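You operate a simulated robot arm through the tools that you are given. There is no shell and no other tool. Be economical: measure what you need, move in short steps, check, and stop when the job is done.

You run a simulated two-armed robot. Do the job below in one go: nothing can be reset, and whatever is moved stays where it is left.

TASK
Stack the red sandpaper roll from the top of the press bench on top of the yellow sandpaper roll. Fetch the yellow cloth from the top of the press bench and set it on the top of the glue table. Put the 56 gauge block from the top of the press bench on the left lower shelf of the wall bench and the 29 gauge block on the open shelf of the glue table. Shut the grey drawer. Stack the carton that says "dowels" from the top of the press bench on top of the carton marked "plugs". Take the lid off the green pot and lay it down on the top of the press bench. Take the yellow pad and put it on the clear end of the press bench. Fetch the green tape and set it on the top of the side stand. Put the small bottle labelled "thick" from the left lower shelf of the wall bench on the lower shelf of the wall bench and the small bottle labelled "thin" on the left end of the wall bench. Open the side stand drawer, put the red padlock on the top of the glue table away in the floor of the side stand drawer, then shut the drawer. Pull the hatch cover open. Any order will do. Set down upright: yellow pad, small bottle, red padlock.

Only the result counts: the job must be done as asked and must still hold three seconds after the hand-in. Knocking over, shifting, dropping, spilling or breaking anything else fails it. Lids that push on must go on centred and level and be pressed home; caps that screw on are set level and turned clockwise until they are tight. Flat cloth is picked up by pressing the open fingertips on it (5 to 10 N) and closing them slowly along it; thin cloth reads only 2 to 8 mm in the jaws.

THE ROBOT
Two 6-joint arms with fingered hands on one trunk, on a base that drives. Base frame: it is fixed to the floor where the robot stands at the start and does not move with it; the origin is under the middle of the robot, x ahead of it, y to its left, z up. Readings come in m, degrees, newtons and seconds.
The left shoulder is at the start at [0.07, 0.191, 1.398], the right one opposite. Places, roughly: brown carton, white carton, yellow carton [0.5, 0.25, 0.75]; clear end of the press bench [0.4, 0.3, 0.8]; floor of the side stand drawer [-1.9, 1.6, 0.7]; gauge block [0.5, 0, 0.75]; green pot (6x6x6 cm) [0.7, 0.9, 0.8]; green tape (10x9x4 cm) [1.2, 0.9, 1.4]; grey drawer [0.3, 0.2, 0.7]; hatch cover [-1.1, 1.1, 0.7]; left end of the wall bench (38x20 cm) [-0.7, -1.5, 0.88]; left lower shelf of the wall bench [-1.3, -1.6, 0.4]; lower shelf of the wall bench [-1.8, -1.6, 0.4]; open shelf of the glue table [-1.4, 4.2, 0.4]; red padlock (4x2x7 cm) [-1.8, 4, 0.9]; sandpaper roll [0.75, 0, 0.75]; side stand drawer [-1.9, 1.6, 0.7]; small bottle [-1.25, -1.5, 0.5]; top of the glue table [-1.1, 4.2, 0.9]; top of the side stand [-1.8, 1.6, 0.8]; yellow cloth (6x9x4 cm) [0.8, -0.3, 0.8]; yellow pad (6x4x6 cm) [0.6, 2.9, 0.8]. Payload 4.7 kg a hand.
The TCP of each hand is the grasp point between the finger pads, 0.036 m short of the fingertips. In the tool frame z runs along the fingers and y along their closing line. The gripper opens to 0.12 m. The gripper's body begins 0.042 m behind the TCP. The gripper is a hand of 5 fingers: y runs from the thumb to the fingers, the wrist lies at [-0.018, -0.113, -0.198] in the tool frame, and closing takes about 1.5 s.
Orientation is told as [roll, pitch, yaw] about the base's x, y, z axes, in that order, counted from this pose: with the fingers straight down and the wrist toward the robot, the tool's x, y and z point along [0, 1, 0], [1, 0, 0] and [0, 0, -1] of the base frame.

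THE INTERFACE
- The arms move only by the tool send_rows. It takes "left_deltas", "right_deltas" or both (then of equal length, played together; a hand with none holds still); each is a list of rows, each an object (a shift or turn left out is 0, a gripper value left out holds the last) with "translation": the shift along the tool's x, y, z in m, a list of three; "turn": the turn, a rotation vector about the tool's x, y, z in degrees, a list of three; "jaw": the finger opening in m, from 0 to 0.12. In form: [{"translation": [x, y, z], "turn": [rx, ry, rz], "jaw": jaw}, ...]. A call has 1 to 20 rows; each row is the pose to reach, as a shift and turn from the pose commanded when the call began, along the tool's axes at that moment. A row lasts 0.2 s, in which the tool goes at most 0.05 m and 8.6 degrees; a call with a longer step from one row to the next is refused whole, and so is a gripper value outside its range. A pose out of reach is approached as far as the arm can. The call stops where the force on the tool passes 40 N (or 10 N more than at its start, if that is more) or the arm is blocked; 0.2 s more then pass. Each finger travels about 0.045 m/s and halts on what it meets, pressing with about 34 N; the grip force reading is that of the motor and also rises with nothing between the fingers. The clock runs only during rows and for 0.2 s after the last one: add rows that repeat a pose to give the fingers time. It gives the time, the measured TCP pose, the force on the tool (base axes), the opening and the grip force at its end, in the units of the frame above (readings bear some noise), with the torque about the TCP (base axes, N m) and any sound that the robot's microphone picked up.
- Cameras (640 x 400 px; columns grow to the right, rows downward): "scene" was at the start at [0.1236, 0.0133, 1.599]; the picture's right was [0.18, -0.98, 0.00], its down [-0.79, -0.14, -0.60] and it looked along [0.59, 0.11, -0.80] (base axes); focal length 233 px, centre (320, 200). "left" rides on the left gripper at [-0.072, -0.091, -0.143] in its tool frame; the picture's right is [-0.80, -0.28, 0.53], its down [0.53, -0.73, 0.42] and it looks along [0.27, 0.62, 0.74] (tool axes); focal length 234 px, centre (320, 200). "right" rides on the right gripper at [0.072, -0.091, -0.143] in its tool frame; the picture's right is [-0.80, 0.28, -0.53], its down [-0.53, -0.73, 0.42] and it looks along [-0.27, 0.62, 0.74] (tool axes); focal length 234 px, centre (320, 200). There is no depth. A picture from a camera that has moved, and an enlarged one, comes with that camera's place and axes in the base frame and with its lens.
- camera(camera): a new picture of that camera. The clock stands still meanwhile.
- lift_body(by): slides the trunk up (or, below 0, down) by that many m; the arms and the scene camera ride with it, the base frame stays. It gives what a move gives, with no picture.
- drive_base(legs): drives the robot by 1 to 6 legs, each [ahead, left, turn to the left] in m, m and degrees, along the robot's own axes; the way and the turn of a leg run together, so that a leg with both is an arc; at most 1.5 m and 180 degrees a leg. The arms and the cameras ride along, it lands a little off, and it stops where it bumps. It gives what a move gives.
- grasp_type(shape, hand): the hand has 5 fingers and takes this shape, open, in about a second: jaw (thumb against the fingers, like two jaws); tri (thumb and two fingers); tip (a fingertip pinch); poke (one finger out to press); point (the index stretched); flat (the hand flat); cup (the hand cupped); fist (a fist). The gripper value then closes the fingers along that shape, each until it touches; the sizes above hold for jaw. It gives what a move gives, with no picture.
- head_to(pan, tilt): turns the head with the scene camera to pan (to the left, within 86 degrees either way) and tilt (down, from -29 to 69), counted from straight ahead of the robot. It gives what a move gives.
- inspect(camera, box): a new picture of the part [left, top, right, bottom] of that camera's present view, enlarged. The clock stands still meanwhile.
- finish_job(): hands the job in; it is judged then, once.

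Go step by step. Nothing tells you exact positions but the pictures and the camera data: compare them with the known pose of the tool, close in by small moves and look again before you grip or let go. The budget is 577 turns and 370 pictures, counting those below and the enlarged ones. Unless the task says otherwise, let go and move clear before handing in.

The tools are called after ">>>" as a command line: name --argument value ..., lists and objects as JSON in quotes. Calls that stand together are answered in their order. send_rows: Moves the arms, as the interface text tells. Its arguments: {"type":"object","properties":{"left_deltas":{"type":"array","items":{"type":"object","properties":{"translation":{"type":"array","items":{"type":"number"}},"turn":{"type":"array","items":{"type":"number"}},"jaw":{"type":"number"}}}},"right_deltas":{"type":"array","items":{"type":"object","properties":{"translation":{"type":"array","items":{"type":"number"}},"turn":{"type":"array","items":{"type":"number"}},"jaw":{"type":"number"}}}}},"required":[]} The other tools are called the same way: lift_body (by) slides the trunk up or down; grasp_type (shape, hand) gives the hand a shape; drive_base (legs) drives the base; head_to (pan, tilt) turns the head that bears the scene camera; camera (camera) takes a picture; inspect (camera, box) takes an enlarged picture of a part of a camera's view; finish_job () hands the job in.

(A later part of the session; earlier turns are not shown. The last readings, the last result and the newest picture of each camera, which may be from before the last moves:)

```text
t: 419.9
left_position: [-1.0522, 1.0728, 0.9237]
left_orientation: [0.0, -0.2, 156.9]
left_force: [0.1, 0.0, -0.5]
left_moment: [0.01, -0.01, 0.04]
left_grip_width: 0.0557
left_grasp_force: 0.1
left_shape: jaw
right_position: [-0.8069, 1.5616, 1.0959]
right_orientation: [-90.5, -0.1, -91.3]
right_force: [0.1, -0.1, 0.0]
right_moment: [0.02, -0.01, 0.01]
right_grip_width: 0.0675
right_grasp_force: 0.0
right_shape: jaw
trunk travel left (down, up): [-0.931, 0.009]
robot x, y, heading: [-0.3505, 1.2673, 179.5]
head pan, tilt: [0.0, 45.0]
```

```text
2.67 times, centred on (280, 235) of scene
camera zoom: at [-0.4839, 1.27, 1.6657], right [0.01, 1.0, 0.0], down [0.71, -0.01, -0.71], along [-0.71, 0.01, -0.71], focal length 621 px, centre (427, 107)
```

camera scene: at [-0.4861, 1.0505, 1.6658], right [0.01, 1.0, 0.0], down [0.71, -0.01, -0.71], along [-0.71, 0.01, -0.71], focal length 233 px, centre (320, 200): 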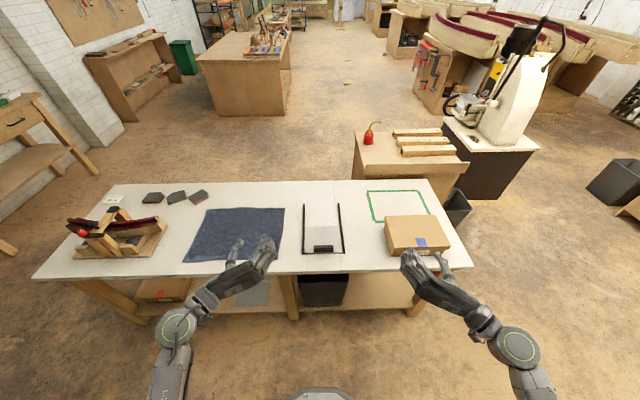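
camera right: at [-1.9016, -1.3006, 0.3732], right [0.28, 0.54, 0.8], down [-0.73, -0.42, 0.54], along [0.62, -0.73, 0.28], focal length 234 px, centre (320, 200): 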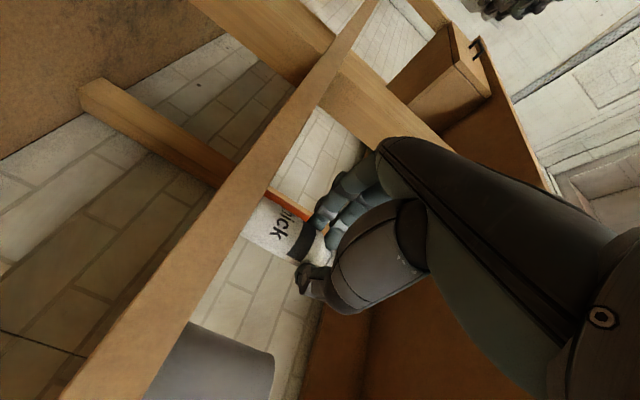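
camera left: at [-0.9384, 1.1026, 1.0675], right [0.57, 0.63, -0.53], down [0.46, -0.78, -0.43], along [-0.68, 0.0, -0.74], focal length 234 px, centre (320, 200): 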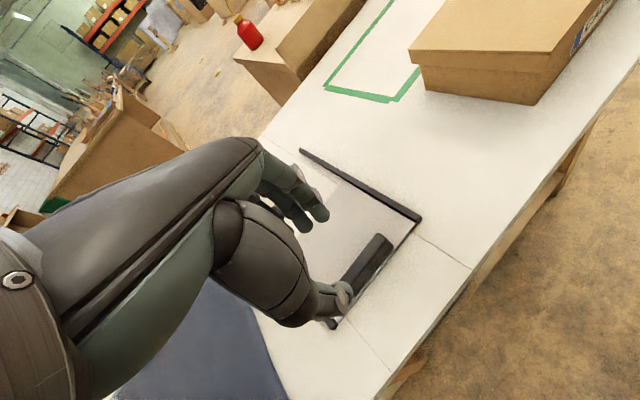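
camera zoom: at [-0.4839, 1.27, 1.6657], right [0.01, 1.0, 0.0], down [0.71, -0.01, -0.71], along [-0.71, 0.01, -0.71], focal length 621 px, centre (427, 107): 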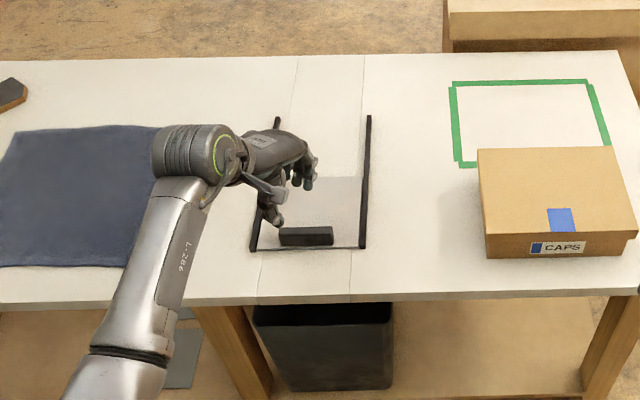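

>>> send_rows --left_deltas '[{"translation": [0.005, 0.021, 0.02], "jaw": 0.07}, {"translation": [0.005, 0.021, 0.05]}, {"translation": [0.005, 0.021, 0.08]}, {"translation": [0.005, 0.021, 0.105]}, {"translation": [0.005, 0.021, 0.118]}, {"translation": [0.005, 0.021, 0.118]}]'

>>> camera --camera "left"

```text
t: 421.3
left_position: [-1.0715, 1.0784, 0.8066]
left_orientation: [-0.3, -0.1, 156.8]
left_force: [-1.2, -0.1, 0.1]
left_moment: [0.01, -0.02, -0.02]
left_grip_width: 0.0696
left_grasp_force: 0.1
left_shape: jaw
right_position: [-0.806, 1.5592, 1.0972]
right_orientation: [-90.5, -0.1, -91.3]
right_force: [-0.2, 0.1, -0.1]
right_moment: [-0.02, 0.0, 0.01]
right_grip_width: 0.0677
right_grasp_force: 0.1
right_shape: jaw
trunk travel left (down, up): [-0.931, 0.009]
robot x, y, heading: [-0.3487, 1.2689, 179.2]
head pan, tilt: [0.0, 45.0]
```

```text
147 pictures are left
camera left: at [-0.9581, 1.1093, 0.9505], right [0.57, 0.63, -0.53], down [0.46, -0.78, -0.43], along [-0.68, 0.0, -0.74], focal length 234 px, centre (320, 200)
```

left: 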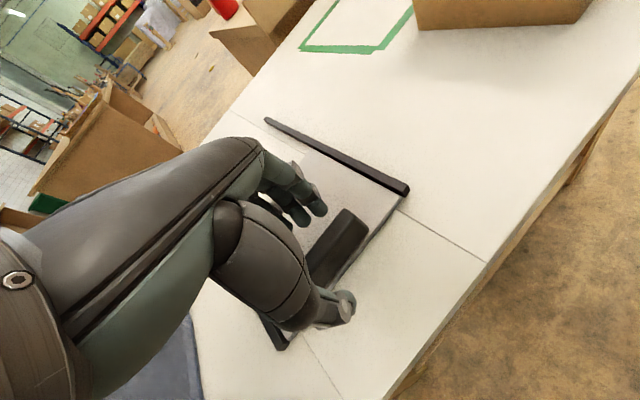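

Handle is between fingers and thumb. I close and push the cover west with a small arm move first.

>>> send_rows --left_deltas '[{"translation": [0, 0, 0.004], "jaw": 0.055}, {"translation": [0, 0, 0.008], "jaw": 0.04}, {"translation": [0, 0, 0.008], "jaw": 0.025}, {"translation": [0, 0, 0.008], "jaw": 0.01}, {"translation": [0, 0, 0.008], "jaw": 0.01}, {"translation": [0, 0, 0.008], "jaw": 0.01}, {"translation": [0, 0, 0.008], "jaw": 0.01}]'

>>> drive_base --legs '[[0.08, 0, 0]]'

>>> inspect --camera "scene" --box '[180, 160, 380, 310]'

>>> camera --camera "left"

```text
t: 422.9
left_position: [-1.072, 1.0785, 0.7989]
left_orientation: [0.0, -0.2, 156.8]
left_force: [-6.2, -0.7, 2.2]
left_moment: [0.04, 0.29, 0.23]
left_grip_width: 0.0125
left_grasp_force: 33.7
left_shape: jaw
right_position: [-0.8066, 1.561, 1.0966]
right_orientation: [-90.4, 0.0, -91.3]
right_force: [1.3, 0.0, 0.2]
right_moment: [-0.03, -0.02, 0.0]
right_grip_width: 0.0675
right_grasp_force: 0.0
right_shape: jaw
trunk travel left (down, up): [-0.931, 0.009]
robot x, y, heading: [-0.3465, 1.2666, 179.4]
head pan, tilt: [0.0, 45.0]
```

```text
t: 423.9
left_position: [-1.1468, 1.0763, 0.7984]
left_orientation: [0.0, -0.2, 156.9]
left_force: [1.0, -4.6, 4.1]
left_moment: [-0.03, 0.08, 0.22]
left_grip_width: 0.0129
left_grasp_force: 34.0
left_shape: jaw
right_position: [-0.8829, 1.5597, 1.0959]
right_orientation: [-90.6, 0.0, -91.2]
right_force: [0.1, -0.1, 0.8]
right_moment: [0.01, -0.01, 0.0]
right_grip_width: 0.0677
right_grasp_force: 0.2
right_shape: jaw
trunk travel left (down, up): [-0.931, 0.009]
robot x, y, heading: [-0.4315, 1.2676, 179.4]
head pan, tilt: [0.0, 45.0]
```

```text
2.67 times, centred on (280, 235) of scene
camera zoom: at [-0.5583, 1.2699, 1.6658], right [0.01, 1.0, 0.0], down [0.71, -0.01, -0.71], along [-0.71, 0.01, -0.71], focal length 621 px, centre (427, 107)
```

zoom: 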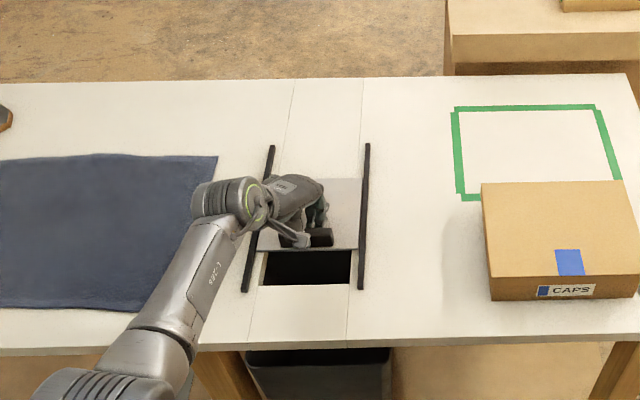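

```text
145 pictures are left
camera left: at [-1.0336, 1.108, 0.9423], right [0.57, 0.63, -0.53], down [0.46, -0.78, -0.43], along [-0.68, 0.0, -0.74], focal length 234 px, centre (320, 200)
```

left: 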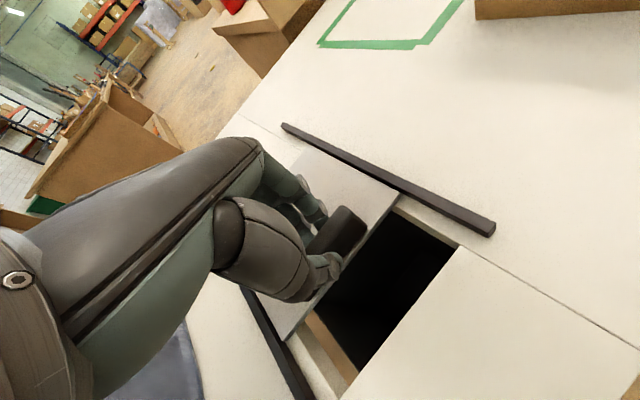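

The hatch is opening. I continue to the end of travel.

>>> drive_base --legs '[[0.09, 0, 0]]'

>>> inspect --camera "scene" --box '[180, 160, 380, 310]'

```text
t: 425.1
left_position: [-1.2266, 1.0747, 0.7958]
left_orientation: [-0.1, 0.4, 157.0]
left_force: [-0.3, -5.4, 6.0]
left_moment: [-0.06, 0.12, 0.16]
left_grip_width: 0.0123
left_grasp_force: 34.5
left_shape: jaw
right_position: [-0.9673, 1.5602, 1.0952]
right_orientation: [-90.4, -0.1, -91.2]
right_force: [-0.6, -0.6, -0.7]
right_moment: [-0.03, -0.01, 0.04]
right_grip_width: 0.0673
right_grasp_force: 0.1
right_shape: jaw
trunk travel left (down, up): [-0.931, 0.009]
robot x, y, heading: [-0.5096, 1.2691, 179.5]
head pan, tilt: [0.0, 45.0]
stopped in leg 1: the force on the tool passed its limit (the readings are from after the stop); the commanded pose is now the measured one
```

```text
2.67 times, centred on (280, 235) of scene
camera zoom: at [-0.6429, 1.271, 1.6657], right [0.01, 1.0, 0.0], down [0.71, -0.01, -0.71], along [-0.71, 0.01, -0.71], focal length 621 px, centre (427, 107)
```

zoom: 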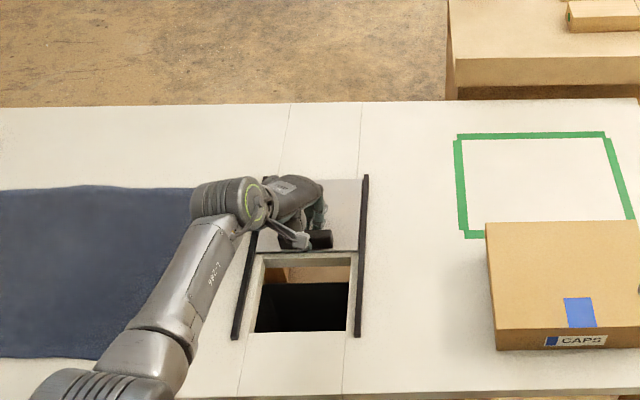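

Fully open, at the stop. I release and rise.

>>> send_rows --left_deltas '[{"jaw": 0.03}, {"jaw": 0.05}, {"jaw": 0.07}, {"jaw": 0.07}, {"jaw": 0.07}]'

>>> send_rows --left_deltas '[{"translation": [0, 0, -0.04]}, {"translation": [0, 0, -0.08]}, {"translation": [0, 0, -0.13]}, {"translation": [0, 0, -0.18]}, {"translation": [0, 0, -0.23]}, {"translation": [0, 0, -0.26]}, {"translation": [0, 0, -0.26]}]'

>>> drive_base --legs '[[-0.25, 0, 0]]'

>>> camera --camera "scene"

```text
t: 426.3
left_position: [-1.2245, 1.0747, 0.7962]
left_orientation: [-0.2, 0.3, 157.1]
left_force: [-0.2, -0.4, 0.0]
left_moment: [0.0, 0.04, -0.01]
left_grip_width: 0.0695
left_grasp_force: 0.1
left_shape: jaw
right_position: [-0.9647, 1.5596, 1.0947]
right_orientation: [-90.5, -0.1, -91.1]
right_force: [0.0, -0.1, 0.0]
right_moment: [-0.04, -0.02, 0.01]
right_grip_width: 0.0676
right_grasp_force: 0.1
right_shape: jaw
trunk travel left (down, up): [-0.931, 0.009]
robot x, y, heading: [-0.5082, 1.2689, 179.5]
head pan, tilt: [0.0, 45.0]
```

```text
t: 427.9
left_position: [-1.2256, 1.0749, 1.0559]
left_orientation: [-0.3, 0.3, 157.1]
left_force: [-0.6, -0.3, 0.3]
left_moment: [0.01, 0.02, -0.05]
left_grip_width: 0.0696
left_grasp_force: 0.0
left_shape: jaw
right_position: [-0.9649, 1.5599, 1.096]
right_orientation: [-90.5, -0.1, -91.1]
right_force: [-0.3, 0.8, 0.2]
right_moment: [-0.02, 0.02, 0.0]
right_grip_width: 0.0675
right_grasp_force: 0.0
right_shape: jaw
trunk travel left (down, up): [-0.931, 0.009]
robot x, y, heading: [-0.5095, 1.2698, 179.5]
head pan, tilt: [0.0, 45.0]
```

```text
t: 429.7
left_position: [-0.9751, 1.0748, 1.0549]
left_orientation: [-0.3, 0.5, 156.9]
left_force: [0.7, 0.4, -0.6]
left_moment: [0.01, -0.02, -0.03]
left_grip_width: 0.0696
left_grasp_force: 0.1
left_shape: jaw
right_position: [-0.7142, 1.5573, 1.095]
right_orientation: [-90.4, 0.0, -91.3]
right_force: [0.4, 0.7, 0.8]
right_moment: [-0.01, 0.0, -0.01]
right_grip_width: 0.0674
right_grasp_force: 0.0
right_shape: jaw
trunk travel left (down, up): [-0.931, 0.009]
robot x, y, heading: [-0.2565, 1.2674, 179.6]
head pan, tilt: [0.0, 45.0]
```

```text
143 pictures are left
camera scene: at [-0.3905, 1.2687, 1.6656], right [0.01, 1.0, 0.0], down [0.71, -0.01, -0.71], along [-0.71, 0.01, -0.71], focal length 233 px, centre (320, 200)
```

scene: 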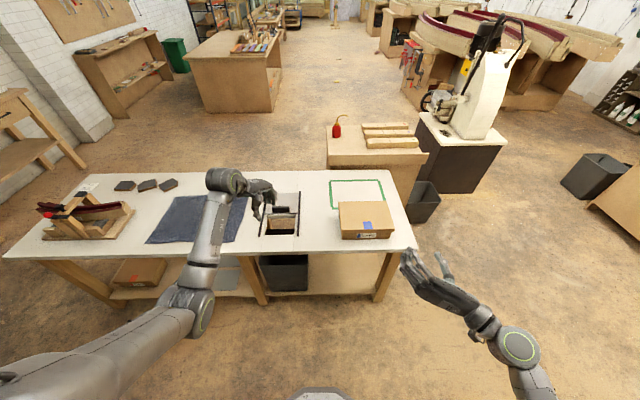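

The hatch is open. Next the yellow pad on the side table near [0.6,2.9]: I drive north and turn to face it.

>>> drive_base --legs '[[0, -1.35, 0], [0, 0, -90], [0, 0, -90]]'

>>> head_to --pan 0 --tilt 40

>>> camera --camera "scene"

```text
t: 444.1
left_position: [0.4655, 2.8089, 1.0562]
left_orientation: [-0.3, 0.3, -23.2]
left_force: [0.7, 1.0, 0.7]
left_moment: [0.0, 0.0, 0.01]
left_grip_width: 0.0695
left_grasp_force: 0.0
left_shape: jaw
right_position: [0.2021, 2.3257, 1.0951]
right_orientation: [-90.5, -0.1, 88.7]
right_force: [-0.2, 0.5, 0.5]
right_moment: [0.01, 0.0, -0.01]
right_grip_width: 0.0676
right_grasp_force: 0.0
right_shape: jaw
trunk travel left (down, up): [-0.931, 0.009]
robot x, y, heading: [-0.2518, 2.6169, -0.8]
head pan, tilt: [0.0, 45.0]
```

```text
t: 444.8
left_position: [0.4653, 2.8098, 1.0547]
left_orientation: [-0.2, 0.4, -23.3]
left_force: [0.8, -0.1, -0.6]
left_moment: [0.0, 0.02, 0.0]
left_grip_width: 0.0694
left_grasp_force: 0.0
left_shape: jaw
right_position: [0.2021, 2.3268, 1.0959]
right_orientation: [-90.4, 0.0, 88.7]
right_force: [-0.3, 0.1, -0.6]
right_moment: [0.02, 0.02, 0.03]
right_grip_width: 0.0676
right_grasp_force: 0.1
right_shape: jaw
trunk travel left (down, up): [-0.931, 0.009]
robot x, y, heading: [-0.2558, 2.6184, -0.8]
head pan, tilt: [0.0, 40.0]
```

```text
142 pictures are left
camera scene: at [-0.1166, 2.6157, 1.673], right [-0.01, -1.0, 0.0], down [-0.64, 0.01, -0.77], along [0.77, -0.01, -0.64], focal length 233 px, centre (320, 200)
```

scene: 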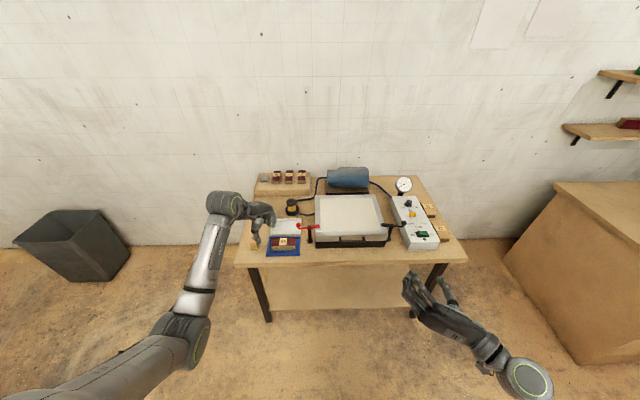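

>>> inspect --camera "scene" --box '[220, 150, 340, 280]'

>>> inspect --camera "scene" --box '[340, 160, 470, 280]'

>>> camera --camera "left"

```text
3.08 times, centred on (280, 215) of scene
camera zoom: at [-0.1166, 2.6157, 1.673], right [-0.01, -1.0, 0.0], down [-0.64, 0.01, -0.77], along [0.77, -0.01, -0.64], focal length 717 px, centre (443, 154)
```

zoom: 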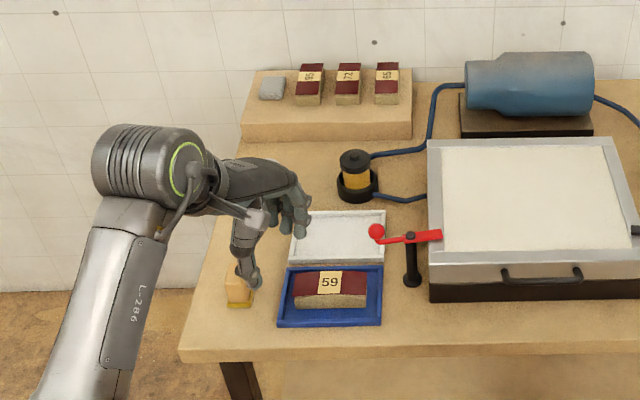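

```text
3.33 times, centred on (405, 220) of scene
camera zoom: at [-0.1166, 2.6157, 1.673], right [-0.01, -1.0, 0.0], down [-0.64, 0.01, -0.77], along [0.77, -0.01, -0.64], focal length 776 px, centre (37, 133)
```

zoom: 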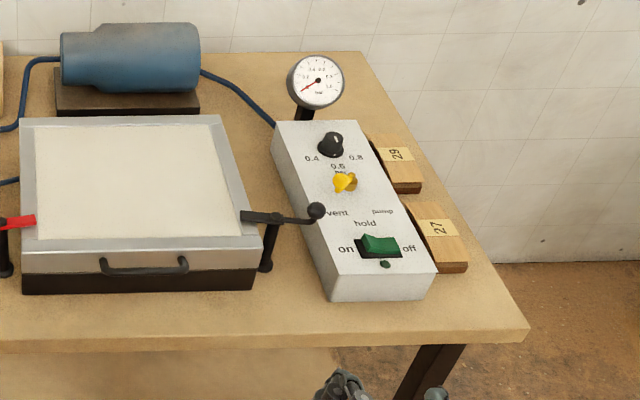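

```text
139 pictures are left
camera left: at [0.3535, 2.7793, 1.2007], right [-0.58, -0.63, -0.52], down [-0.47, 0.78, -0.42], along [0.67, 0.0, -0.74], focal length 234 px, centre (320, 200)
```

left: 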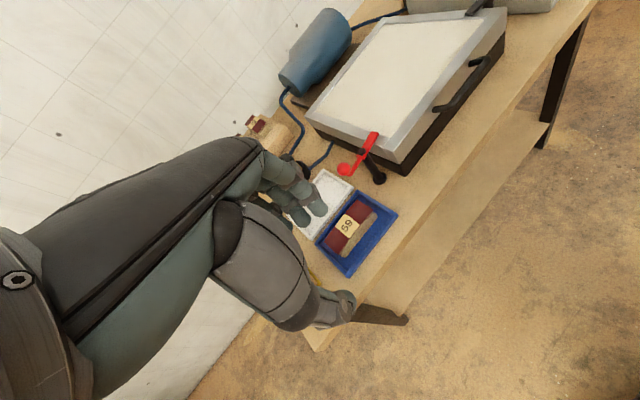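

The pad seems to be behind my thumb at ≈[0.598,2.921]. I back off and look.

>>> drive_base --legs '[[-0.15, -0.12, 0.8]]'

>>> inspect --camera "scene" --box '[200, 130, 340, 260]'

>>> camera --camera "left"

```text
t: 446.4
left_position: [0.3136, 2.7003, 1.0547]
left_orientation: [-0.3, 0.4, -22.6]
left_force: [-0.1, 1.2, 0.1]
left_moment: [0.0, 0.0, -0.01]
left_grip_width: 0.0695
left_grasp_force: 0.1
left_shape: jaw
right_position: [0.0574, 2.215, 1.0954]
right_orientation: [-90.4, 0.0, 89.4]
right_force: [0.6, -0.7, 0.4]
right_moment: [0.02, -0.03, -0.01]
right_grip_width: 0.0676
right_grasp_force: 0.2
right_shape: jaw
trunk travel left (down, up): [-0.931, 0.009]
robot x, y, heading: [-0.4018, 2.4988, -0.1]
head pan, tilt: [0.0, 40.0]
```

```text
3.08 times, centred on (270, 195) of scene
camera zoom: at [-0.2644, 2.5007, 1.6728], right [0.0, -1.0, 0.0], down [-0.64, 0.0, -0.76], along [0.76, 0.0, -0.64], focal length 717 px, centre (474, 215)
```

zoom: 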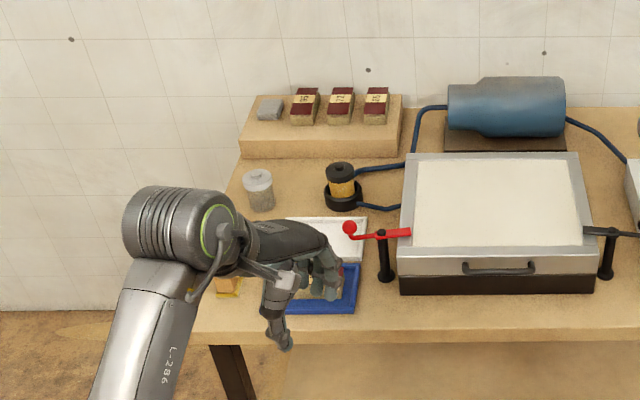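

```text
137 pictures are left
camera left: at [0.2031, 2.6694, 1.1994], right [-0.57, -0.64, -0.52], down [-0.48, 0.77, -0.42], along [0.67, 0.01, -0.74], focal length 234 px, centre (320, 200)
```

left: 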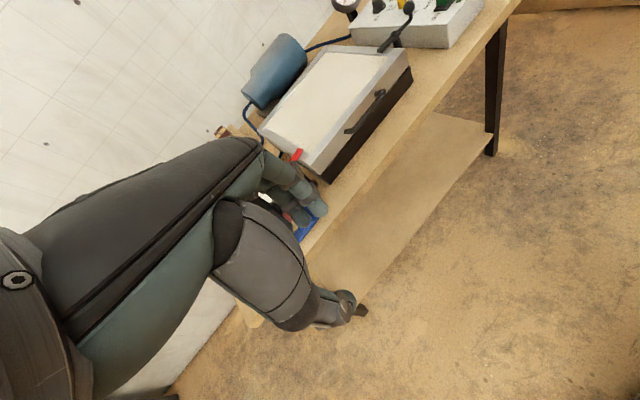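

>>> send_rows --left_deltas '[{"turn": [0, 0, 8], "translation": [0.03, 0, 0]}, {"turn": [0, 0, 16], "translation": [0.06, 0, 0]}, {"turn": [0, 0, 24], "translation": [0.09, 0, 0]}, {"turn": [0, 0, 32], "translation": [0.12, 0, 0]}, {"turn": [0, 0, 40], "translation": [0.15, 0, 0]}, {"turn": [0, 0, 48], "translation": [0.18, 0, 0]}, {"turn": [0, 0, 56], "translation": [0.2, 0, 0]}, {"turn": [0, 0, 64], "translation": [0.2, 0, 0]}, {"turn": [0, 0, 68], "translation": [0.2, 0, 0]}, {"turn": [0, 0, 68], "translation": [0.2, 0, 0]}]'

>>> drive_base --legs '[[0, -0.15, 0]]'

>>> inspect --camera "scene" --box '[150, 120, 320, 260]'

```text
t: 448.6
left_position: [0.355, 2.8803, 1.0587]
left_orientation: [-0.5, 0.1, -90.6]
left_force: [0.8, 0.0, 0.2]
left_moment: [0.03, -0.01, -0.03]
left_grip_width: 0.0699
left_grasp_force: 0.0
left_shape: jaw
left hand out of reach, approached as far as the arm can: row 7, 8, 9, 10
right_position: [0.0561, 2.2114, 1.095]
right_orientation: [-90.5, -0.2, 89.4]
right_force: [-0.2, -0.3, -0.6]
right_moment: [-0.01, -0.02, 0.04]
right_grip_width: 0.0677
right_grasp_force: 0.2
right_shape: jaw
trunk travel left (down, up): [-0.931, 0.009]
robot x, y, heading: [-0.4018, 2.5007, -0.1]
head pan, tilt: [0.0, 40.0]
```

```text
t: 449.9
left_position: [0.3532, 2.7365, 1.0571]
left_orientation: [-0.5, -0.2, -90.4]
left_force: [-0.1, 0.6, -0.7]
left_moment: [-0.02, -0.03, 0.05]
left_grip_width: 0.0695
left_grasp_force: 0.0
left_shape: jaw
right_position: [0.0566, 2.0675, 1.0963]
right_orientation: [-90.6, 0.0, 89.5]
right_force: [0.0, -0.2, 1.0]
right_moment: [0.01, 0.02, -0.02]
right_grip_width: 0.0674
right_grasp_force: 0.0
right_shape: jaw
trunk travel left (down, up): [-0.931, 0.009]
robot x, y, heading: [-0.3995, 2.3506, 0.0]
head pan, tilt: [0.0, 40.0]
```

```text
2.86 times, centred on (235, 190) of scene
camera zoom: at [-0.2665, 2.3537, 1.673], right [0.0, -1.0, 0.0], down [-0.64, 0.0, -0.77], along [0.77, 0.0, -0.64], focal length 665 px, centre (563, 229)
```

zoom: 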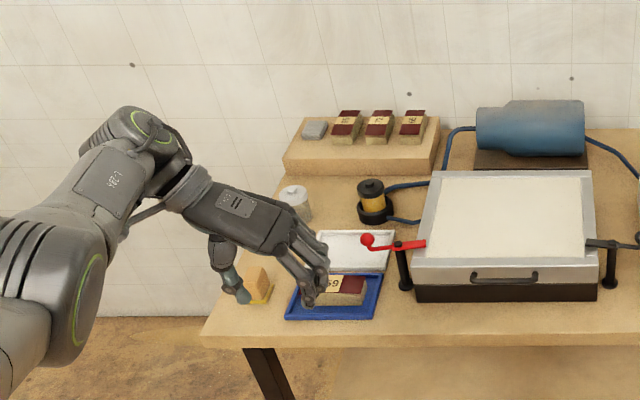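

>>> drive_base --legs '[[0.22, 0.24, 0]]'

>>> inspect --camera "scene" --box '[180, 140, 340, 270]'

>>> camera --camera "left"

```text
t: 452.1
left_position: [0.5728, 2.9652, 1.0596]
left_orientation: [-0.4, 0.0, -90.9]
left_force: [0.2, -0.7, 0.5]
left_moment: [0.0, 0.02, -0.01]
left_grip_width: 0.0699
left_grasp_force: 0.1
left_shape: jaw
right_position: [0.2697, 2.3004, 1.0965]
right_orientation: [-90.6, -0.2, 89.1]
right_force: [-0.9, 0.3, -0.4]
right_moment: [0.03, 0.01, 0.01]
right_grip_width: 0.0674
right_grasp_force: 0.0
right_shape: jaw
trunk travel left (down, up): [-0.931, 0.009]
robot x, y, heading: [-0.1838, 2.5887, -0.3]
head pan, tilt: [0.0, 40.0]
```

```text
3.08 times, centred on (260, 205) of scene
camera zoom: at [-0.0516, 2.5866, 1.6732], right [-0.01, -1.0, 0.0], down [-0.64, 0.0, -0.77], along [0.77, 0.0, -0.64], focal length 717 px, centre (505, 185)
```

zoom: 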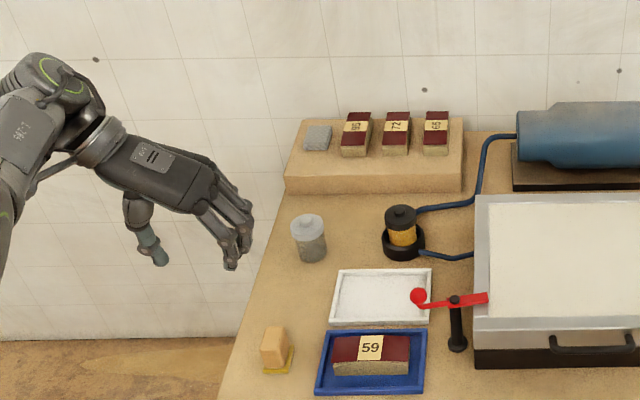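

```text
134 pictures are left
camera left: at [0.5022, 3.0582, 1.2034], right [-0.8, 0.29, -0.52], down [0.54, 0.72, -0.43], along [0.25, -0.62, -0.74], focal length 234 px, centre (320, 200)
```

left: 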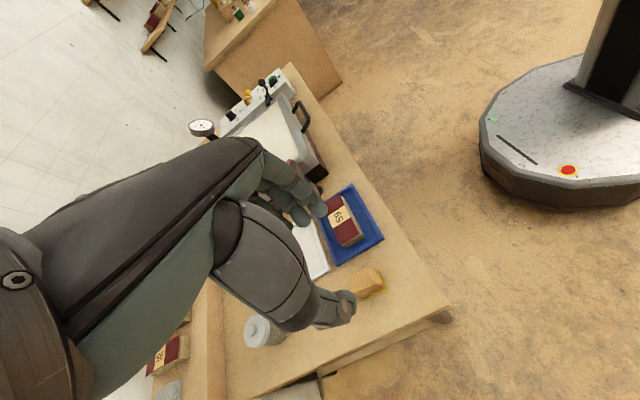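

Pad at ≈[0.609,2.93] (4 cm in y). I move above it.

>>> send_rows --left_deltas '[{"translation": [0.036, 0.035, 0.0], "jaw": 0.08}, {"translation": [0.036, 0.035, 0.04]}, {"translation": [0.036, 0.035, 0.08]}, {"translation": [0.036, 0.035, 0.12]}, {"translation": [0.036, 0.035, 0.15]}, {"translation": [0.036, 0.035, 0.15]}]'

>>> inspect --camera "scene" --box '[180, 140, 340, 270]'

>>> camera --camera "left"

```text
refused: row 1 steps farther than a row can; nothing moved
```

```text
3.08 times, centred on (260, 205) of scene
camera zoom: at [-0.0516, 2.5866, 1.6732], right [-0.01, -1.0, 0.0], down [-0.64, 0.0, -0.77], along [0.77, 0.0, -0.64], focal length 717 px, centre (505, 185)
```

zoom: 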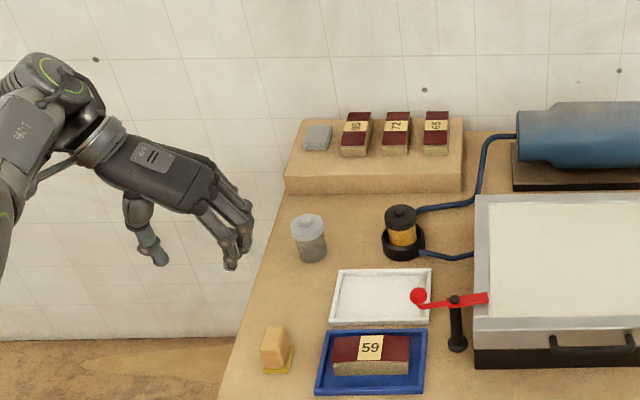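

```text
132 pictures are left
camera left: at [0.5022, 3.0582, 1.2034], right [-0.8, 0.29, -0.52], down [0.54, 0.72, -0.43], along [0.25, -0.62, -0.74], focal length 234 px, centre (320, 200)
```

left: 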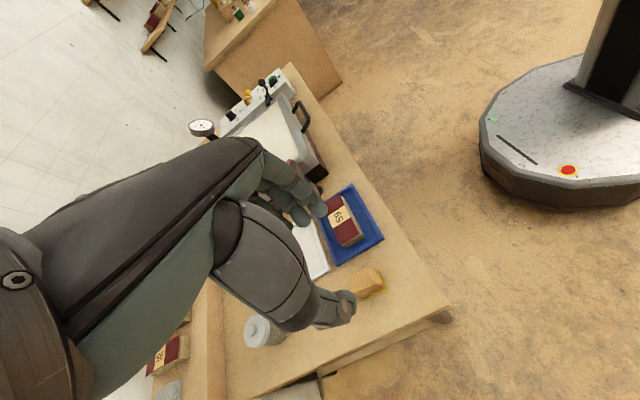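

>>> send_rows --left_deltas '[{"translation": [0.018, 0.018, 0.0], "jaw": 0.08}, {"translation": [0.036, 0.035, 0.02]}, {"translation": [0.036, 0.035, 0.06]}, {"translation": [0.036, 0.035, 0.1]}, {"translation": [0.036, 0.035, 0.13]}, {"translation": [0.036, 0.035, 0.15]}, {"translation": [0.036, 0.035, 0.15]}]'

>>> inspect --camera "scene" --box '[180, 140, 340, 270]'

>>> camera --camera "left"

```text
t: 453.7
left_position: [0.5508, 2.9212, 0.9603]
left_orientation: [-0.5, 0.1, -90.8]
left_force: [-0.1, -0.5, 0.0]
left_moment: [0.01, -0.01, 0.01]
left_grip_width: 0.0798
left_grasp_force: 0.1
left_shape: jaw
left hand out of reach, approached as far as the arm can: row 1, 2, 3, 4, 5, 6, 7
right_position: [0.2694, 2.3008, 1.0946]
right_orientation: [-90.6, -0.1, 89.0]
right_force: [0.2, 0.0, 0.0]
right_moment: [0.02, -0.02, 0.01]
right_grip_width: 0.0677
right_grasp_force: 0.2
right_shape: jaw
trunk travel left (down, up): [-0.931, 0.009]
robot x, y, heading: [-0.184, 2.5925, -0.2]
head pan, tilt: [0.0, 40.0]
```

```text
3.08 times, centred on (260, 205) of scene
camera zoom: at [-0.0499, 2.5882, 1.673], right [-0.01, -1.0, 0.0], down [-0.64, 0.0, -0.77], along [0.77, 0.0, -0.64], focal length 717 px, centre (505, 185)
```

zoom: 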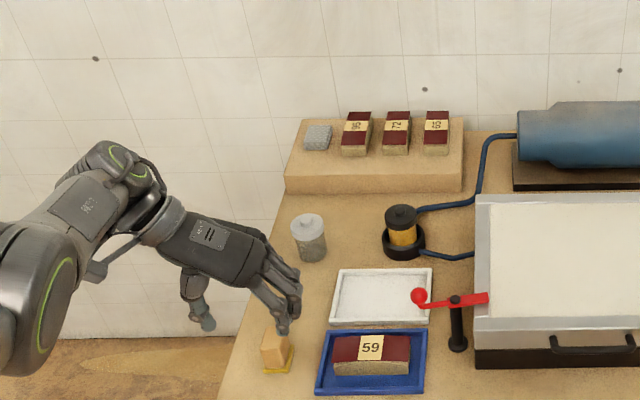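

```text
130 pictures are left
camera left: at [0.4799, 3.0141, 1.1036], right [-0.8, 0.29, -0.52], down [0.54, 0.72, -0.43], along [0.25, -0.62, -0.74], focal length 234 px, centre (320, 200)
```

left: 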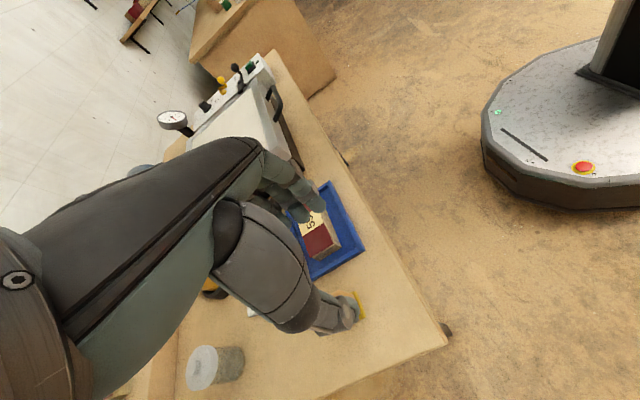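

>>> drive_base --legs '[[0.05, 0.006, 0]]'

>>> lift_body --by -0.06

>>> camera --camera "left"

>>> inspect --camera "scene" --box '[180, 160, 320, 280]'

```text
t: 454.6
left_position: [0.5938, 2.9276, 0.965]
left_orientation: [-0.2, 0.0, -90.8]
left_force: [-0.8, -0.8, 0.8]
left_moment: [0.02, -0.05, 0.03]
left_grip_width: 0.0801
left_grasp_force: 0.0
left_shape: jaw
right_position: [0.3123, 2.3064, 1.0985]
right_orientation: [-90.9, -0.2, 89.1]
right_force: [-1.2, -0.9, -0.2]
right_moment: [0.01, 0.01, 0.04]
right_grip_width: 0.0677
right_grasp_force: 0.2
right_shape: jaw
trunk travel left (down, up): [-0.931, 0.009]
robot x, y, heading: [-0.1399, 2.5925, -0.0]
head pan, tilt: [0.0, 40.0]
```

```text
t: 455.6
left_position: [0.5983, 2.9282, 0.9002]
left_orientation: [-0.4, 0.1, -90.8]
left_force: [-0.6, -0.3, -0.7]
left_moment: [0.03, -0.03, 0.0]
left_grip_width: 0.0801
left_grasp_force: 0.1
left_shape: jaw
right_position: [0.3164, 2.3086, 1.0363]
right_orientation: [-90.5, 0.0, 89.1]
right_force: [-0.4, 0.0, 0.0]
right_moment: [-0.01, -0.01, -0.02]
right_grip_width: 0.0676
right_grasp_force: 0.1
right_shape: jaw
trunk travel left (down, up): [-0.871, 0.069]
robot x, y, heading: [-0.1405, 2.5961, -0.5]
head pan, tilt: [0.0, 40.0]
```

```text
129 pictures are left
camera left: at [0.5272, 3.0208, 1.0442], right [-0.8, 0.29, -0.52], down [0.54, 0.72, -0.43], along [0.25, -0.62, -0.74], focal length 234 px, centre (320, 200)
```

left: 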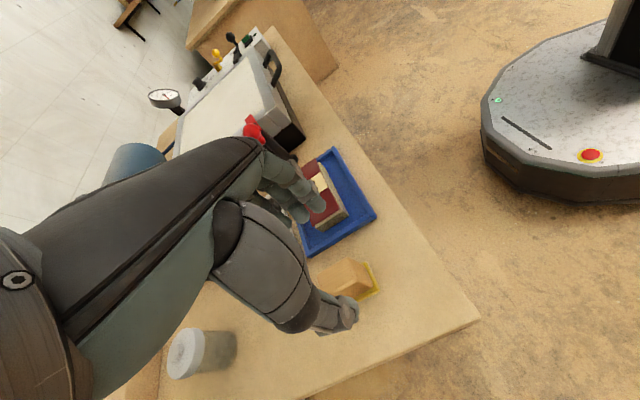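

```text
3.33 times, centred on (250, 220) of scene
camera zoom: at [-0.0028, 2.5944, 1.6132], right [-0.01, -1.0, 0.0], down [-0.64, 0.0, -0.77], along [0.77, 0.0, -0.64], focal length 776 px, centre (553, 133)
```

zoom: 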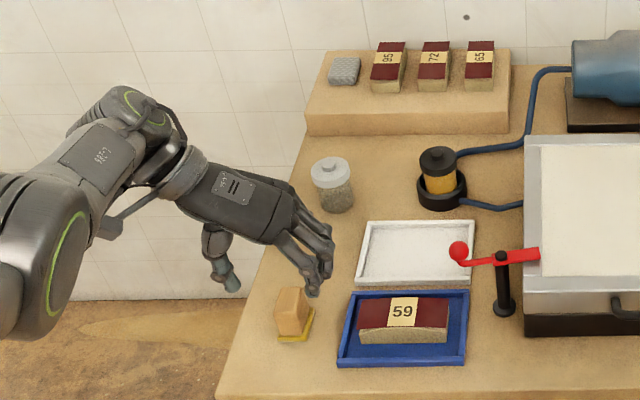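

>>> lift_body --by -0.05

>>> send_rows --left_deltas '[{"translation": [0.006, -0.002, 0.0]}, {"translation": [0.006, -0.002, 0.01]}, {"translation": [0.006, -0.002, 0.018]}, {"translation": [0.006, -0.002, 0.018]}]'

>>> camera --camera "left"

>>> inspect --camera "scene" --box '[180, 160, 320, 280]'

```text
t: 456.5
left_position: [0.5983, 2.9271, 0.8494]
left_orientation: [-0.5, -0.1, -90.8]
left_force: [-0.4, -0.7, -1.0]
left_moment: [-0.03, 0.03, 0.0]
left_grip_width: 0.0798
left_grasp_force: 0.0
left_shape: jaw
right_position: [0.3178, 2.307, 0.9849]
right_orientation: [-90.4, -0.1, 89.1]
right_force: [-0.5, -0.6, -0.4]
right_moment: [-0.03, 0.03, -0.01]
right_grip_width: 0.0677
right_grasp_force: 0.1
right_shape: jaw
trunk travel left (down, up): [-0.821, 0.119]
robot x, y, heading: [-0.1379, 2.5928, -0.2]
head pan, tilt: [0.0, 40.0]
```

```text
t: 457.5
left_position: [0.5921, 2.9294, 0.8349]
left_orientation: [-0.4, -0.1, -90.8]
left_force: [0.2, 0.7, -1.0]
left_moment: [-0.01, 0.03, 0.0]
left_grip_width: 0.0798
left_grasp_force: 0.0
left_shape: jaw
left hand out of reach, approached as far as the arm can: row 1, 2, 3, 4
right_position: [0.3193, 2.3068, 0.9855]
right_orientation: [-90.5, 0.0, 89.2]
right_force: [0.7, -0.3, -0.4]
right_moment: [0.0, 0.0, 0.02]
right_grip_width: 0.0678
right_grasp_force: 0.1
right_shape: jaw
trunk travel left (down, up): [-0.821, 0.119]
robot x, y, heading: [-0.1373, 2.5945, -0.3]
head pan, tilt: [0.0, 40.0]
```

```text
127 pictures are left
camera left: at [0.521, 3.0219, 0.9795], right [-0.8, 0.29, -0.52], down [0.54, 0.72, -0.43], along [0.25, -0.62, -0.74], focal length 234 px, centre (320, 200)
```

left: 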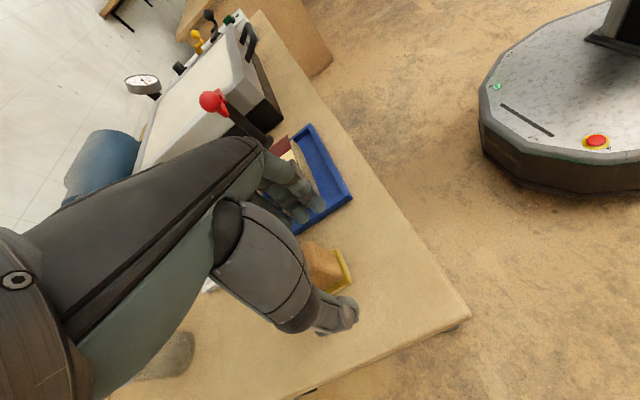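

```text
3.33 times, centred on (250, 220) of scene
camera zoom: at [-0.0016, 2.5942, 1.563], right [-0.01, -1.0, 0.0], down [-0.64, 0.0, -0.77], along [0.77, 0.0, -0.64], focal length 776 px, centre (553, 133)
```

zoom: 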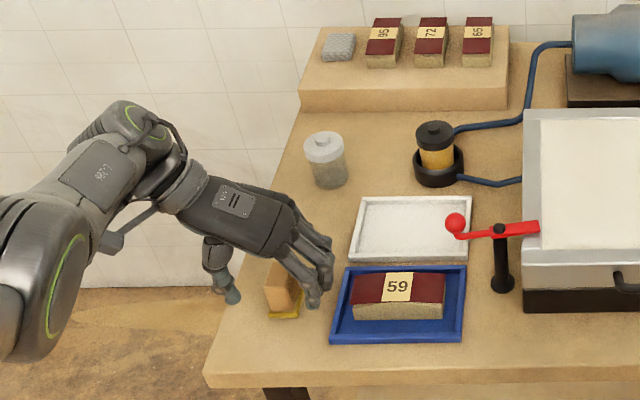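

>>> send_rows --left_deltas '[{"jaw": 0.07}, {"jaw": 0.06}, {"jaw": 0.05}, {"jaw": 0.04}, {"jaw": 0.03}, {"jaw": 0.02}, {"jaw": 0.02}, {"jaw": 0.02}]'

>>> inspect --camera "scene" --box '[180, 160, 320, 280]'

>>> send_rows --left_deltas '[{"translation": [0, 0, -0.02]}, {"translation": [0, 0, -0.05]}, {"translation": [0, 0, -0.1]}, {"translation": [0, 0, -0.15]}, {"translation": [0, 0, -0.2]}, {"translation": [0, 0, -0.2]}]'

>>> inspect --camera "scene" --box '[180, 120, 340, 270]'

```text
t: 459.3
left_position: [0.5915, 2.9293, 0.835]
left_orientation: [-0.4, 0.0, -90.8]
left_force: [-0.1, -0.1, -0.4]
left_moment: [0.0, -0.01, 0.02]
left_grip_width: 0.0054
left_grasp_force: 31.2
left_shape: jaw
right_position: [0.3186, 2.3061, 0.9841]
right_orientation: [-90.5, -0.1, 89.1]
right_force: [0.1, 0.2, 0.4]
right_moment: [0.01, 0.05, 0.0]
right_grip_width: 0.0676
right_grasp_force: 0.0
right_shape: jaw
trunk travel left (down, up): [-0.821, 0.119]
robot x, y, heading: [-0.1429, 2.5955, -0.2]
head pan, tilt: [0.0, 40.0]
```

```text
3.33 times, centred on (250, 220) of scene
camera zoom: at [-0.0017, 2.5943, 1.563], right [-0.01, -1.0, 0.0], down [-0.64, 0.0, -0.77], along [0.77, 0.0, -0.64], focal length 776 px, centre (553, 133)
```

zoom: 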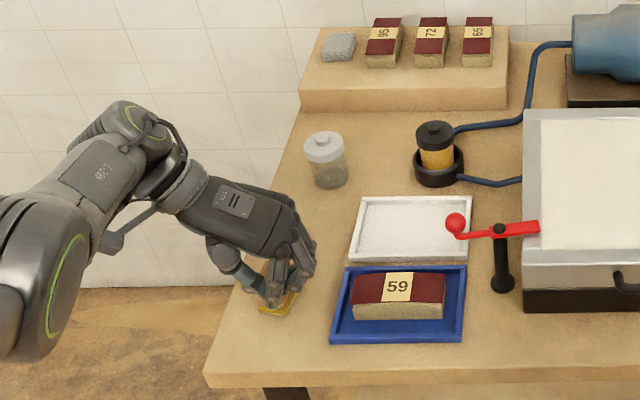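

```text
t: 460.7
left_position: [0.5931, 2.9279, 1.0348]
left_orientation: [-0.5, -0.1, -90.8]
left_force: [0.6, 0.1, -0.1]
left_moment: [-0.04, 0.04, -0.01]
left_grip_width: 0.0048
left_grasp_force: 34.1
left_shape: jaw
right_position: [0.3193, 2.3075, 0.9849]
right_orientation: [-90.6, -0.1, 89.1]
right_force: [0.2, -0.1, -0.1]
right_moment: [-0.02, 0.02, -0.02]
right_grip_width: 0.0676
right_grasp_force: 0.1
right_shape: jaw
trunk travel left (down, up): [-0.821, 0.119]
robot x, y, heading: [-0.1383, 2.591, -0.4]
head pan, tilt: [0.0, 40.0]
```

```text
2.67 times, centred on (260, 195) of scene
camera zoom: at [-0.0013, 2.5947, 1.563], right [-0.01, -1.0, 0.0], down [-0.64, 0.0, -0.77], along [0.77, 0.0, -0.64], focal length 621 px, centre (480, 213)
```

zoom: 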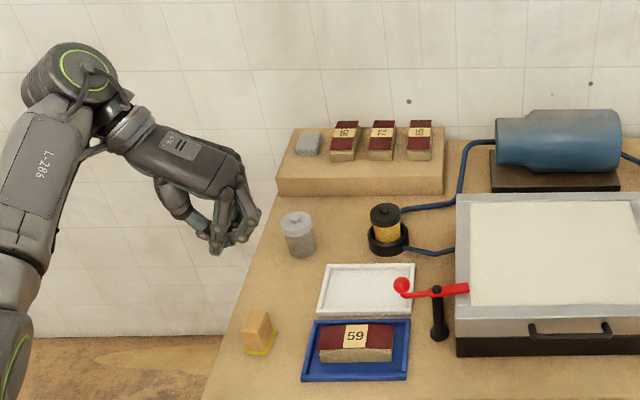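

The fingers missed the pad (closed beside it). I look at it closely.

>>> inspect --camera "scene" --box '[225, 225, 275, 265]'

>>> inspect --camera "left" --box '[280, 200, 480, 360]'

```text
10.00 times, centred on (250, 245) of scene
camera zoom: at [-0.0013, 2.5947, 1.563], right [-0.01, -1.0, 0.0], down [-0.64, 0.0, -0.77], along [0.77, 0.0, -0.64], focal length 2329 px, centre (1020, -250)
```

zoom: 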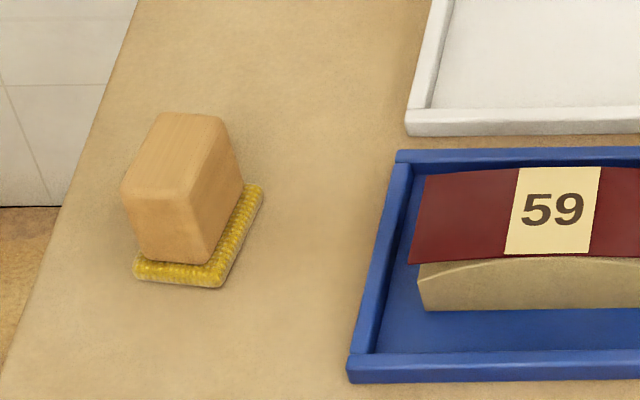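

```text
2.50 times, centred on (380, 280) of left
camera zoom: at [0.5226, 3.0214, 1.1795], right [-0.8, 0.29, -0.52], down [0.54, 0.72, -0.43], along [0.25, -0.63, -0.74], focal length 585 px, centre (170, 0)
```

zoom: 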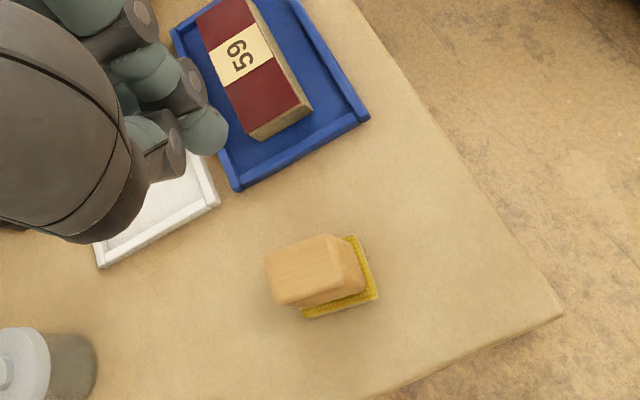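

Pad centre is at ≈[0.618,2.937]. I move the base 2.5 cm ahead and retry.

>>> drive_base --legs '[[0.06, 0.0, 0]]'

>>> send_rows --left_deltas '[{"jaw": 0.04}, {"jaw": 0.08}, {"jaw": 0.08}, {"jaw": 0.08}, {"jaw": 0.08}]'

```text
t: 461.7
left_position: [0.6478, 2.9293, 1.0372]
left_orientation: [-0.3, 0.0, -90.8]
left_force: [0.4, 0.0, -0.4]
left_moment: [0.01, 0.0, 0.01]
left_grip_width: 0.0048
left_grasp_force: 34.5
left_shape: jaw
right_position: [0.3747, 2.3067, 0.9867]
right_orientation: [-90.6, -0.2, 89.1]
right_force: [-0.9, 0.3, 0.4]
right_moment: [0.01, 0.0, 0.01]
right_grip_width: 0.0675
right_grasp_force: 0.0
right_shape: jaw
trunk travel left (down, up): [-0.821, 0.119]
robot x, y, heading: [-0.0778, 2.5946, -0.3]
head pan, tilt: [0.0, 40.0]
```

```text
t: 462.9
left_position: [0.6497, 2.9293, 1.0358]
left_orientation: [-0.5, 0.0, -90.7]
left_force: [0.5, -0.2, -0.8]
left_moment: [-0.02, 0.02, 0.01]
left_grip_width: 0.0797
left_grasp_force: 0.0
left_shape: jaw
right_position: [0.3774, 2.3082, 0.9852]
right_orientation: [-90.5, -0.1, 89.1]
right_force: [0.2, 0.2, 0.0]
right_moment: [0.01, 0.0, -0.01]
right_grip_width: 0.0676
right_grasp_force: 0.1
right_shape: jaw
trunk travel left (down, up): [-0.821, 0.119]
robot x, y, heading: [-0.0788, 2.5953, -0.2]
head pan, tilt: [0.0, 40.0]
```

>>> send_rows --left_deltas '[{"translation": [-0.031, -0.007, 0.0]}, {"translation": [-0.031, -0.007, 0.04]}, {"translation": [-0.031, -0.007, 0.08]}, {"translation": [-0.031, -0.007, 0.12]}, {"translation": [-0.031, -0.007, 0.16]}, {"translation": [-0.031, -0.007, 0.19]}, {"translation": [-0.031, -0.007, 0.204]}, {"translation": [-0.031, -0.007, 0.204]}]'

>>> camera --camera "left"

>>> inspect --camera "scene" --box '[180, 160, 320, 280]'

```text
t: 464.7
left_position: [0.6185, 2.9363, 0.8325]
left_orientation: [-0.4, 0.0, -90.8]
left_force: [0.7, -0.1, 0.5]
left_moment: [-0.01, -0.02, 0.0]
left_grip_width: 0.0797
left_grasp_force: 0.1
left_shape: jaw
right_position: [0.3772, 2.3074, 0.9853]
right_orientation: [-90.6, -0.1, 89.1]
right_force: [-0.2, 1.2, 0.4]
right_moment: [0.0, -0.02, 0.0]
right_grip_width: 0.0675
right_grasp_force: 0.0
right_shape: jaw
trunk travel left (down, up): [-0.821, 0.119]
robot x, y, heading: [-0.0813, 2.5944, -0.2]
head pan, tilt: [0.0, 40.0]
```

```text
121 pictures are left
camera left: at [0.5486, 3.0286, 0.9761], right [-0.8, 0.29, -0.52], down [0.54, 0.72, -0.43], along [0.25, -0.62, -0.74], focal length 234 px, centre (320, 200)
```

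left: 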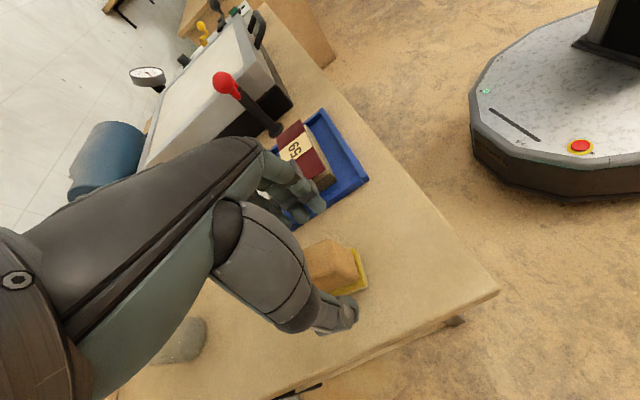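

```text
3.33 times, centred on (250, 220) of scene
camera zoom: at [0.0567, 2.5941, 1.563], right [0.0, -1.0, 0.0], down [-0.64, 0.0, -0.77], along [0.77, 0.0, -0.64], focal length 776 px, centre (553, 133)
```

zoom: 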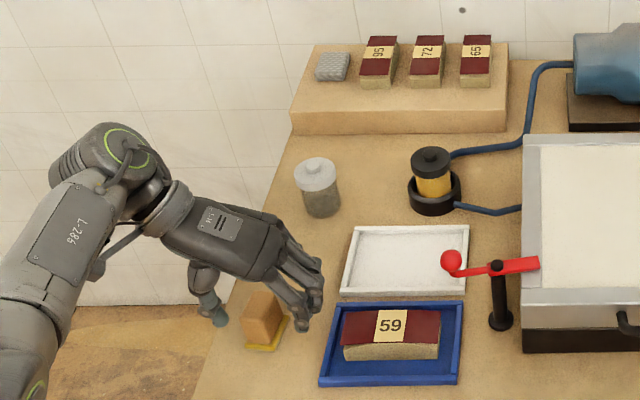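

>>> send_rows --left_deltas '[{"translation": [-0.006, 0.002, 0.0]}, {"translation": [-0.006, 0.002, 0.004], "jaw": 0.07}, {"translation": [-0.006, 0.002, 0.004], "jaw": 0.06}, {"translation": [-0.006, 0.002, 0.004], "jaw": 0.05}, {"translation": [-0.006, 0.002, 0.004], "jaw": 0.04}, {"translation": [-0.006, 0.002, 0.004], "jaw": 0.03}, {"translation": [-0.006, 0.002, 0.004], "jaw": 0.02}, {"translation": [-0.006, 0.002, 0.004], "jaw": 0.02}]'

>>> camera --camera "left"

```text
t: 466.5
left_position: [0.6124, 2.9336, 0.8276]
left_orientation: [-0.4, 0.1, -90.9]
left_force: [-0.9, 0.0, -0.1]
left_moment: [-0.05, 0.01, -0.02]
left_grip_width: 0.0199
left_grasp_force: 34.4
left_shape: jaw
right_position: [0.3772, 2.3065, 0.9856]
right_orientation: [-90.5, 0.0, 89.2]
right_force: [0.0, 0.1, -0.4]
right_moment: [-0.01, 0.01, 0.03]
right_grip_width: 0.0678
right_grasp_force: 0.0
right_shape: jaw
trunk travel left (down, up): [-0.821, 0.119]
robot x, y, heading: [-0.0761, 2.5983, -0.5]
head pan, tilt: [0.0, 40.0]
```

```text
119 pictures are left
camera left: at [0.5418, 3.0262, 0.9722], right [-0.8, 0.29, -0.52], down [0.54, 0.73, -0.43], along [0.25, -0.62, -0.74], focal length 234 px, centre (320, 200)
```

left: 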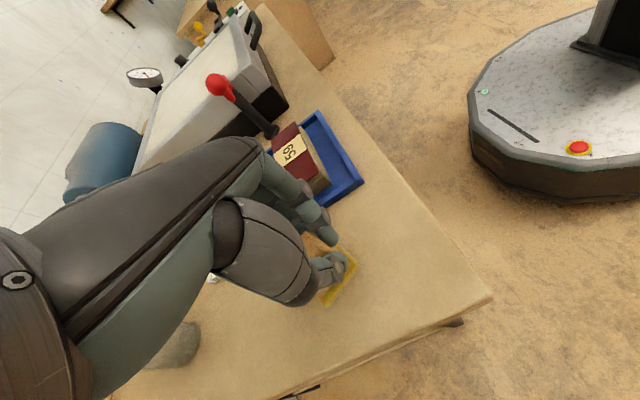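

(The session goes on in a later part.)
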